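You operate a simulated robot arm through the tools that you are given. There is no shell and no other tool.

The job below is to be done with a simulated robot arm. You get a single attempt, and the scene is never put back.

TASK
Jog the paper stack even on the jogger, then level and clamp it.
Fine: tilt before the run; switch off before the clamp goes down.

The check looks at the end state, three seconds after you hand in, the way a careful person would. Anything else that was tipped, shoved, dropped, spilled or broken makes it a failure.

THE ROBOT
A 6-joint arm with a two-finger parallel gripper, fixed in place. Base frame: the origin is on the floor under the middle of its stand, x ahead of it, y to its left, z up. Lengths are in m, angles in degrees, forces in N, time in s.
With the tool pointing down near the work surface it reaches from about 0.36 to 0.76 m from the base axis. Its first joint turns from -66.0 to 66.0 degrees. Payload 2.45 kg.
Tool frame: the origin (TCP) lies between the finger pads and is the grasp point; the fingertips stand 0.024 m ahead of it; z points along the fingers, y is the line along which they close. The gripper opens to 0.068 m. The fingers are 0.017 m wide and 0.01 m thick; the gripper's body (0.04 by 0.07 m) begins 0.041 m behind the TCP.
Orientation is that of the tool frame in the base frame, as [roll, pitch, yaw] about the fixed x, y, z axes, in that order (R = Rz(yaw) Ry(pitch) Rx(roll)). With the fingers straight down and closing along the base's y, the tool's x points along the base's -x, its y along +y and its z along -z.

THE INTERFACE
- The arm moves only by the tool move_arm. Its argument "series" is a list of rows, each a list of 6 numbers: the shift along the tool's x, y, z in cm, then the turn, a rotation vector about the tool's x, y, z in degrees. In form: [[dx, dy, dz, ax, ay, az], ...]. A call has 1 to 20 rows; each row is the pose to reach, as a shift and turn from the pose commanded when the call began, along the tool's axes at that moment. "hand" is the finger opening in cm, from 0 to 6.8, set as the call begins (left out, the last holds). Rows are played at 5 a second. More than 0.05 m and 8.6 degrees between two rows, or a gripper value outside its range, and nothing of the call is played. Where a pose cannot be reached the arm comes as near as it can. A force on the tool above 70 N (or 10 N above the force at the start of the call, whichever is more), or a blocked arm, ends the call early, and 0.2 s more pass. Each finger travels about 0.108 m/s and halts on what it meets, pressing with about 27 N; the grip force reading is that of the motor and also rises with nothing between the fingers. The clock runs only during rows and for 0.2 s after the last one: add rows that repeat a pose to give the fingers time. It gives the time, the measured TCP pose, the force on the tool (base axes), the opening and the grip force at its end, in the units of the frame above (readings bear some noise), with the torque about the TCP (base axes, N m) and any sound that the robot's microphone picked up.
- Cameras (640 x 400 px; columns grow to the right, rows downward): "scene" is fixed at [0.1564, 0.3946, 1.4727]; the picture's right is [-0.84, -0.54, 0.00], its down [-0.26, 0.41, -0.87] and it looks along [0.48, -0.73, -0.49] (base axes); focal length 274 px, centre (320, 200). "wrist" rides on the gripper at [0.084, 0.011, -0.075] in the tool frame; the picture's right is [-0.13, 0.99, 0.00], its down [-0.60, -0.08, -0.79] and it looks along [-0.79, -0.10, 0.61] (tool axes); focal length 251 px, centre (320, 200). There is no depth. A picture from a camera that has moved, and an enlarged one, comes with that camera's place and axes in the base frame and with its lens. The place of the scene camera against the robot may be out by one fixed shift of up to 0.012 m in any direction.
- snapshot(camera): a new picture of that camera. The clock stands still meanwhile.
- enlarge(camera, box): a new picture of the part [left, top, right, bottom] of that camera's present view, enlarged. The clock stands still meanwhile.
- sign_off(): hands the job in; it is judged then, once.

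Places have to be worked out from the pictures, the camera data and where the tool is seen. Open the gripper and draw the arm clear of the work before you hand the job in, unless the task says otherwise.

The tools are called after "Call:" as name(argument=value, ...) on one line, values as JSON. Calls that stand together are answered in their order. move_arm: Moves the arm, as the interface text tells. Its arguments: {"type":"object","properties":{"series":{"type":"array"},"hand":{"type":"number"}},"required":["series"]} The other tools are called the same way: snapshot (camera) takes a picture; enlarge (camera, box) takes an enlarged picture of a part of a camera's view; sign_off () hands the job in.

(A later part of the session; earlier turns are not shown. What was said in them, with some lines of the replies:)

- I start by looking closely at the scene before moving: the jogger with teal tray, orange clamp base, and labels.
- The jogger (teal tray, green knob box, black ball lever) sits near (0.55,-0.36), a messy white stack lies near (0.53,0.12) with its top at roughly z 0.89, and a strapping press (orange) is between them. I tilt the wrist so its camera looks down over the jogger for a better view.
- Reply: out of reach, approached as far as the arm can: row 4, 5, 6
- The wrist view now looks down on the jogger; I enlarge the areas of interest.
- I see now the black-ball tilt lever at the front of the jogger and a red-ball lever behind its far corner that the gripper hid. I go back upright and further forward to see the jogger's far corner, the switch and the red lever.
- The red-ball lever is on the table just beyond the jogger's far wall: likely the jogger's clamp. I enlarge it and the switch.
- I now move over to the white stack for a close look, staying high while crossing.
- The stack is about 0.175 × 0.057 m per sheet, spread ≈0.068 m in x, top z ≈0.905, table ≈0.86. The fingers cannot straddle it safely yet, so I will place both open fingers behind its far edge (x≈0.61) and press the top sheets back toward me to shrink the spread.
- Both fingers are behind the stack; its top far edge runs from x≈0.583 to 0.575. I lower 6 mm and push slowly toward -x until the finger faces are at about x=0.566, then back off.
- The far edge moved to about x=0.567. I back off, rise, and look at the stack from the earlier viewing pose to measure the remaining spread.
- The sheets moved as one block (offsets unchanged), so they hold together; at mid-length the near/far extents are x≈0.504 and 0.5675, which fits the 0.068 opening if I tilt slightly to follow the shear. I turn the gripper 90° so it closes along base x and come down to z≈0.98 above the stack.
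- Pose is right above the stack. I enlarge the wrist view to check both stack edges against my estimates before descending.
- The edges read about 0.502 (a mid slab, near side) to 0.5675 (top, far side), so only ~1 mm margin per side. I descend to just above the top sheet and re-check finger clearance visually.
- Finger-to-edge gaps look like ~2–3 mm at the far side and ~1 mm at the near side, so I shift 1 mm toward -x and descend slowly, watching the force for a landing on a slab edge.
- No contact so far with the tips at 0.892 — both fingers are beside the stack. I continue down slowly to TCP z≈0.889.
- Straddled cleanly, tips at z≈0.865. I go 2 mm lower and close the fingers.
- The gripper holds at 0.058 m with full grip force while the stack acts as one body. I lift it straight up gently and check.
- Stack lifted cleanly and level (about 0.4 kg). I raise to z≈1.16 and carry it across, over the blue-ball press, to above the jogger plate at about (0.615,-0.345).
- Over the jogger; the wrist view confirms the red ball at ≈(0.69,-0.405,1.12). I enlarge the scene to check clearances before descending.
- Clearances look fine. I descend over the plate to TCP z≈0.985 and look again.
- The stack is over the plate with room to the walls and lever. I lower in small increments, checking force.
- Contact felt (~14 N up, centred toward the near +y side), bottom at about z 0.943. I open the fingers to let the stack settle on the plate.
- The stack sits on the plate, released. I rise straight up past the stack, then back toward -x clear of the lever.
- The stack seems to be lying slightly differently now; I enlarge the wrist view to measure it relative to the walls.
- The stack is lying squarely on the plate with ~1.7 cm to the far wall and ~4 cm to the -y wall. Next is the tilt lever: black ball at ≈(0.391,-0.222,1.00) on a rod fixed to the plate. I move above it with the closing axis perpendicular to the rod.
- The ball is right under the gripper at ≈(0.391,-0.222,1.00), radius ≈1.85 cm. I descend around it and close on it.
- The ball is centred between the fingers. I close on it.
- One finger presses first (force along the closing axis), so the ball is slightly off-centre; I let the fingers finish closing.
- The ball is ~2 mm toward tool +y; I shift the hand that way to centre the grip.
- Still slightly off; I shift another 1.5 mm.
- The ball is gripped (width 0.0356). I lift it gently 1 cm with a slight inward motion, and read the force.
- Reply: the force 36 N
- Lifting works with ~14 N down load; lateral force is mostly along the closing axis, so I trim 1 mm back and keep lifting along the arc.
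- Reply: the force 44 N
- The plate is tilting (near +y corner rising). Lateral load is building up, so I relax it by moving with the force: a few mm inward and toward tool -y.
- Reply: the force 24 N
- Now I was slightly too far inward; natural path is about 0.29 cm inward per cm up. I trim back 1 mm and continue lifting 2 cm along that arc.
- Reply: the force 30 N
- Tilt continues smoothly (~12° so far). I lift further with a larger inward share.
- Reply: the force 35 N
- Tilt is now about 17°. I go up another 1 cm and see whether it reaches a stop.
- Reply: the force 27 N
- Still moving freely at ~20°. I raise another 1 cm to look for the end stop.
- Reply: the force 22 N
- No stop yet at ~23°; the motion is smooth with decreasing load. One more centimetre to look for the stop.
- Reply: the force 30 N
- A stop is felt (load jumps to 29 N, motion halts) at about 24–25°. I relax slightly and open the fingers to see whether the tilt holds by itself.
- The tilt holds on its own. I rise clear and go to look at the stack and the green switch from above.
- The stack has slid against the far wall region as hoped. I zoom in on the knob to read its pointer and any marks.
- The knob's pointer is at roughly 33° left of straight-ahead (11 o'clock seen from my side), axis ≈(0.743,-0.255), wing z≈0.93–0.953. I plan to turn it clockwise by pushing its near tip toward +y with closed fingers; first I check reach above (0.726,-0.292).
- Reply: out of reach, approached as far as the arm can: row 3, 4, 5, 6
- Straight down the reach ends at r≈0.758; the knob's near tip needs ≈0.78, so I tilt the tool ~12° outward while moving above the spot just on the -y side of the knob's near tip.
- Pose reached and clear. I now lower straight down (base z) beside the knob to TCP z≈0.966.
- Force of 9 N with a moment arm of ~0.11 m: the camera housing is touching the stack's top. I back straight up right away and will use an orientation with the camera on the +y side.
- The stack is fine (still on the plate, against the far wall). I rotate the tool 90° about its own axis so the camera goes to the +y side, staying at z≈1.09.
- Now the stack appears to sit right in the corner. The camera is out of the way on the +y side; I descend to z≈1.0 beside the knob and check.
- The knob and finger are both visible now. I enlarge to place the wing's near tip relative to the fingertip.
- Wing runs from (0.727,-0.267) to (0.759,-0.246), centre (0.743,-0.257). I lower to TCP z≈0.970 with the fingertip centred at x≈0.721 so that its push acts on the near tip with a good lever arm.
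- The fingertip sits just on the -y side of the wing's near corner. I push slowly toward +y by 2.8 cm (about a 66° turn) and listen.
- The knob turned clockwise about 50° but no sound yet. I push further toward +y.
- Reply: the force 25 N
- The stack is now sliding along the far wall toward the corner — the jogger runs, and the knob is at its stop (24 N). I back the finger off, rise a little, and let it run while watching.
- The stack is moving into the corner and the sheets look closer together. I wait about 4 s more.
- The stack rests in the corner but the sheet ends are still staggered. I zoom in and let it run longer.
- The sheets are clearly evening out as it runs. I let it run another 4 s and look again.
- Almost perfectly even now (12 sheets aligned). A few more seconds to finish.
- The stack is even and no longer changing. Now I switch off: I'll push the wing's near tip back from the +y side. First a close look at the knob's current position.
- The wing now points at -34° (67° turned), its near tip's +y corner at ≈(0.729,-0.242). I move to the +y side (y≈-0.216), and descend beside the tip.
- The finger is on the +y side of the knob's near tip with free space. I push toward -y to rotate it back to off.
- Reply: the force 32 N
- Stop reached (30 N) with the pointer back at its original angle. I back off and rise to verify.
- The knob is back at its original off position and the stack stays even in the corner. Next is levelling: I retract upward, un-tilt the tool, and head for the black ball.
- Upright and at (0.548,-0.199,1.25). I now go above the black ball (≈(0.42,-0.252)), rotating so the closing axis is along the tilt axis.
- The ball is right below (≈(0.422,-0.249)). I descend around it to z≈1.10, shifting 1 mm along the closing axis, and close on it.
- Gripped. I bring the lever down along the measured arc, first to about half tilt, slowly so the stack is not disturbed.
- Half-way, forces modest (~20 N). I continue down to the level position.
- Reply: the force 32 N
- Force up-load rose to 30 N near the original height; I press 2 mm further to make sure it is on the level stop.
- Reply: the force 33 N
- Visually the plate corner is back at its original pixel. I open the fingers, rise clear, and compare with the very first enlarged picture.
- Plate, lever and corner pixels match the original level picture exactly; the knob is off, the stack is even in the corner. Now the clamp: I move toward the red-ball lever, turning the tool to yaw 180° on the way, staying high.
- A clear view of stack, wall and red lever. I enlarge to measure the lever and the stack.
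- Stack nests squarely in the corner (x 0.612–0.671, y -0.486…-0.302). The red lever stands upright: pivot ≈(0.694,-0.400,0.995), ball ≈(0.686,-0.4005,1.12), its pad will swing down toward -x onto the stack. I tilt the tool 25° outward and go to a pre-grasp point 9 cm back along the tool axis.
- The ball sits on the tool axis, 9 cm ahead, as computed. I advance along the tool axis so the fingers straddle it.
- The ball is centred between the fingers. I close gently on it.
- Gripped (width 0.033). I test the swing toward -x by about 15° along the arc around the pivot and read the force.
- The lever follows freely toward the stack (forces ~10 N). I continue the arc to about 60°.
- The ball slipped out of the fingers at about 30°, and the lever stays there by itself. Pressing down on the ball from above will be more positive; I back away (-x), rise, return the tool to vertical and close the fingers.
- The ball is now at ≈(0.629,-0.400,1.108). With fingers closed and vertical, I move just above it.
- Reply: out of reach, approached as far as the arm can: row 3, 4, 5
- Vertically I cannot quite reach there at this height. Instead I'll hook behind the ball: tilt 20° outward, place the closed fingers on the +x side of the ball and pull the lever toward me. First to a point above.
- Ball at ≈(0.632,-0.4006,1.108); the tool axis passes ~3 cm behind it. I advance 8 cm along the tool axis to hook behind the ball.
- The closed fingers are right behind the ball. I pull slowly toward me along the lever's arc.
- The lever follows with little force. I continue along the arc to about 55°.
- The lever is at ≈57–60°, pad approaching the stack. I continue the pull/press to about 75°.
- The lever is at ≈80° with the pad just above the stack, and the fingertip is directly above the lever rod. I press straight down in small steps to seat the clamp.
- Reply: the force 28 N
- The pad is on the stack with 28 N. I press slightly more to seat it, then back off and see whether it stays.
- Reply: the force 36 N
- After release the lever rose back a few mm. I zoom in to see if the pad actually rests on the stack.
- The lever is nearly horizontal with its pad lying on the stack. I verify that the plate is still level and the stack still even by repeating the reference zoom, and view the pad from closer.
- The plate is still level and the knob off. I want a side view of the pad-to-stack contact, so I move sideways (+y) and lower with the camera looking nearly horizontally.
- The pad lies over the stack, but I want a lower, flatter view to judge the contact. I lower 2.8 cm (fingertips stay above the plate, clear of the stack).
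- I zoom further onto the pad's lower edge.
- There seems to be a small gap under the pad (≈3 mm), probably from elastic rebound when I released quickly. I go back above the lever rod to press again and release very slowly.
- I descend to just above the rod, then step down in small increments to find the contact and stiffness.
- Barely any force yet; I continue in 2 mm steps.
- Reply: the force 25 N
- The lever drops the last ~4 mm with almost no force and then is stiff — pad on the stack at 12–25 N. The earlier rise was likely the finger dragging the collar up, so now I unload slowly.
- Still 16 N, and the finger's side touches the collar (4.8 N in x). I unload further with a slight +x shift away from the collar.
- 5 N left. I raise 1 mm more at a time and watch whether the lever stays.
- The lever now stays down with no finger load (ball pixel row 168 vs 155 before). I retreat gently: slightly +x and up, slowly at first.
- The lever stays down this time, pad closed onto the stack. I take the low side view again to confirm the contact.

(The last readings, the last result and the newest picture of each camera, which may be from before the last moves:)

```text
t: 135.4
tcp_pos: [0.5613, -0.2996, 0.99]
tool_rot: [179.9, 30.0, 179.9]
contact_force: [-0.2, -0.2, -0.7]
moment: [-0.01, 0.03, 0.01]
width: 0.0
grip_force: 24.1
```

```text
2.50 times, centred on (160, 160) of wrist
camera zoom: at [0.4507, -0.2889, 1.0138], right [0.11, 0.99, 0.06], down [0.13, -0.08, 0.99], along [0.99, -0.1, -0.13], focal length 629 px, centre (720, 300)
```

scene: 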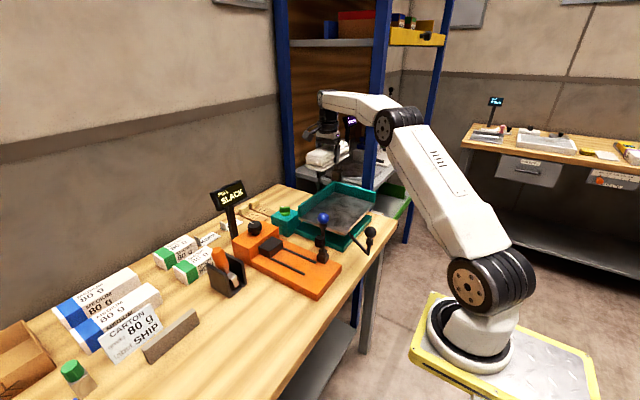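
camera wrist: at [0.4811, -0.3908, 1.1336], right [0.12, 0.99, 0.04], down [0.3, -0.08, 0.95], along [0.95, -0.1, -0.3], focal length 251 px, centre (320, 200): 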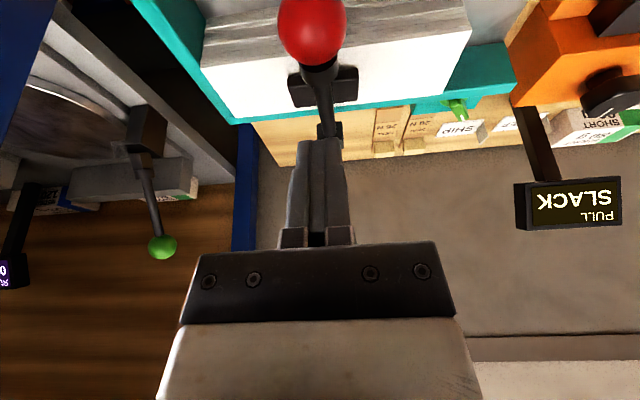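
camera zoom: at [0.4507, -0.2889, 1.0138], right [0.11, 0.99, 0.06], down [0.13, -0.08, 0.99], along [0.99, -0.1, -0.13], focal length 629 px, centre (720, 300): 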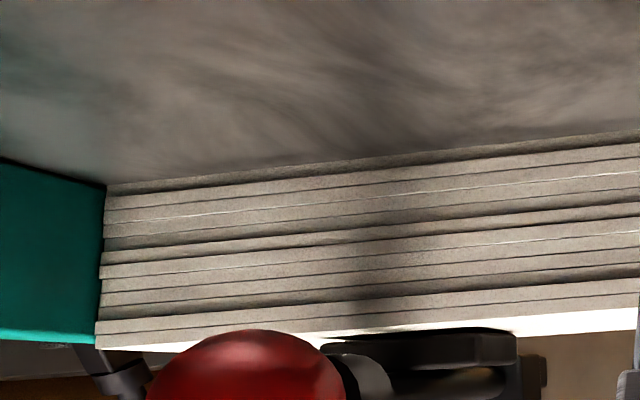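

The pad now sits tight on the stack with no visible gap. The switch is off and the plate level; I retract upward and back, then open the gripper.

Call:
move_arm(series=[[-2.4, 0, -4.2, 0, 0, 0], [-4.8, 0, -8.4, 0, 0, 0], [-4.6, 0, -12.8, 0, 6, 0], [-4.4, 0, -17.2, 0, 12, 0], [-4.1, 0, -21.6, 0, 18, 0], [-3.9, 0, -26, 0, 24, 0], [-3.6, 0, -30.2, 0, 30, 0], [-3.6, 0, -30.2, 0, 30, 0]])

Call:
move_arm(series=[[0, 0, 0, 0, 0, 0], [0, 0, 0, 0, 0, 0], [0, 0, 0, 0, 0, 0], [0, 0, 0, 0, 0, 0]], hand=6.8)

Call:
snapshot(camera="scene")

Call:
snapshot(camera="wrist")

Call:
enlarge(camera="scene", box=[265, 175, 385, 255])

Call:
enlarge(camera="scene", box=[320, 180, 350, 205])

```text
t: 137.2
tcp_pos: [0.4407, -0.2998, 1.2714]
tool_rot: [180.0, -0.1, -180.0]
contact_force: [0.1, -0.1, 0.0]
moment: [-0.03, -0.01, -0.02]
width: 0.0
grip_force: 23.3
```

```text
t: 138.2
tcp_pos: [0.441, -0.2996, 1.2714]
tool_rot: [179.9, 0.0, -180.0]
contact_force: [-0.8, 0.3, -0.5]
moment: [-0.02, -0.05, -0.01]
width: 0.0676
grip_force: 0.1
```

```text
taken
```

scene: 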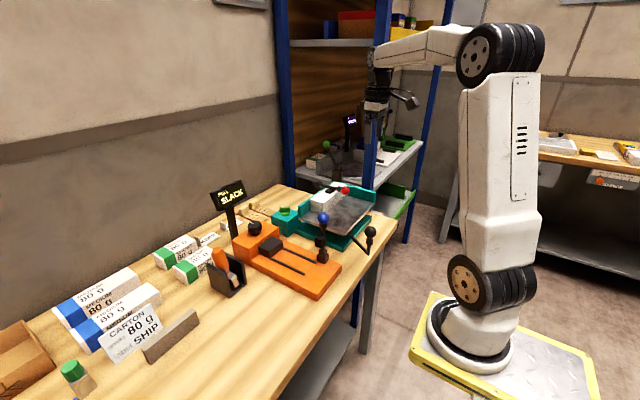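

```text
taken
camera wrist: at [0.3575, -0.2887, 1.3469], right [0.13, 0.99, 0.0], down [0.6, -0.08, 0.79], along [0.79, -0.1, -0.61], focal length 251 px, centre (320, 200)
```

wrist: 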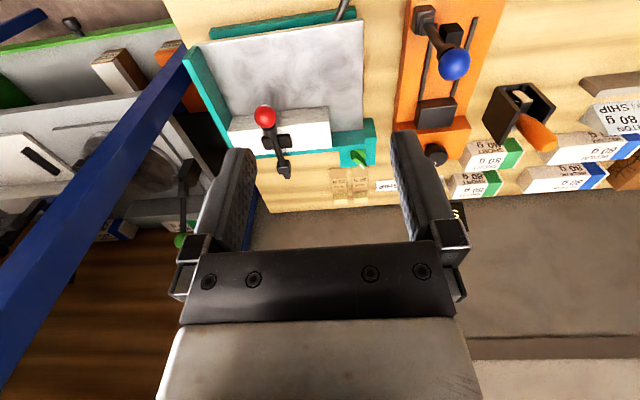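

```text
5.00 times, centred on (325, 215) of scene
camera zoom: at [0.1564, 0.3946, 1.4727], right [-0.84, -0.54, 0.0], down [-0.26, 0.41, -0.87], along [0.48, -0.73, -0.49], focal length 1372 px, centre (295, 125)
```

zoom: 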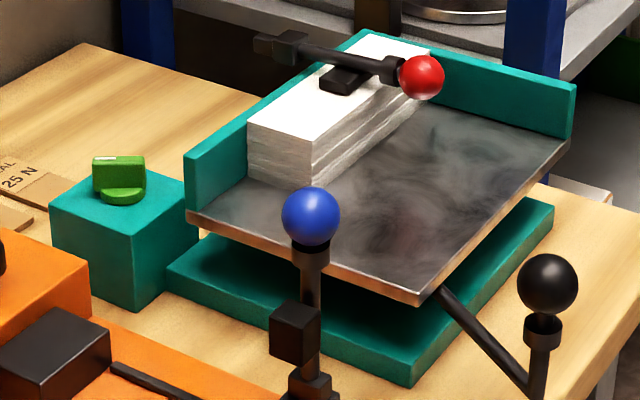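

```text
16.00 times, centred on (335, 192) of scene
camera zoom: at [0.1564, 0.3946, 1.4727], right [-0.84, -0.54, 0.0], down [-0.26, 0.41, -0.87], along [0.48, -0.73, -0.49], focal length 4390 px, centre (80, 320)
```

zoom: 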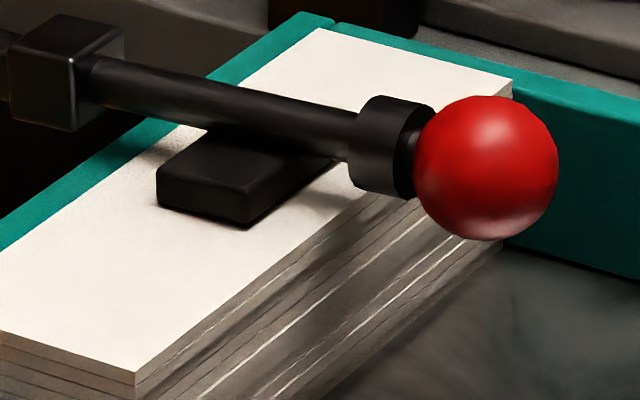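

Final pictures: the stack is even in the corner of the level plate, the clamp pad is down on it and holding, the switch is at off, the gripper is open and clear, and everything else stands where it was. I hand the job in.

Call:
sign_off()

```text
The job is handed in.
```

The paper stack is jogged even on the jogger, levelled and clamped, and I have handed the job in.

- **Order:** I tilted the plate to its stop before switching the jogger on. I switched it off and levelled the plate before the clamp came down.
- **Evenness:** the sheets line up to about 1 mm in the far corner and stopped changing before I switched off.
- **Switch:** the microphone picked up no sound at any point. I judged running from the stack moving, and off from the knob being back at its original stop.
- **Clamp:** after the first press the pad sat about 3 mm above the stack. I pressed it again and released slowly, and it then stayed down with no visible gap. Only the lever's own friction holds it; I felt no latch.
- **Contact:** while I lined up on the switch, the camera housing pressed on the stack with about 9 N. I backed off at once, before the run.

Nothing else on the bench looks moved in the last pictures. The gripper is open and the arm is clear.
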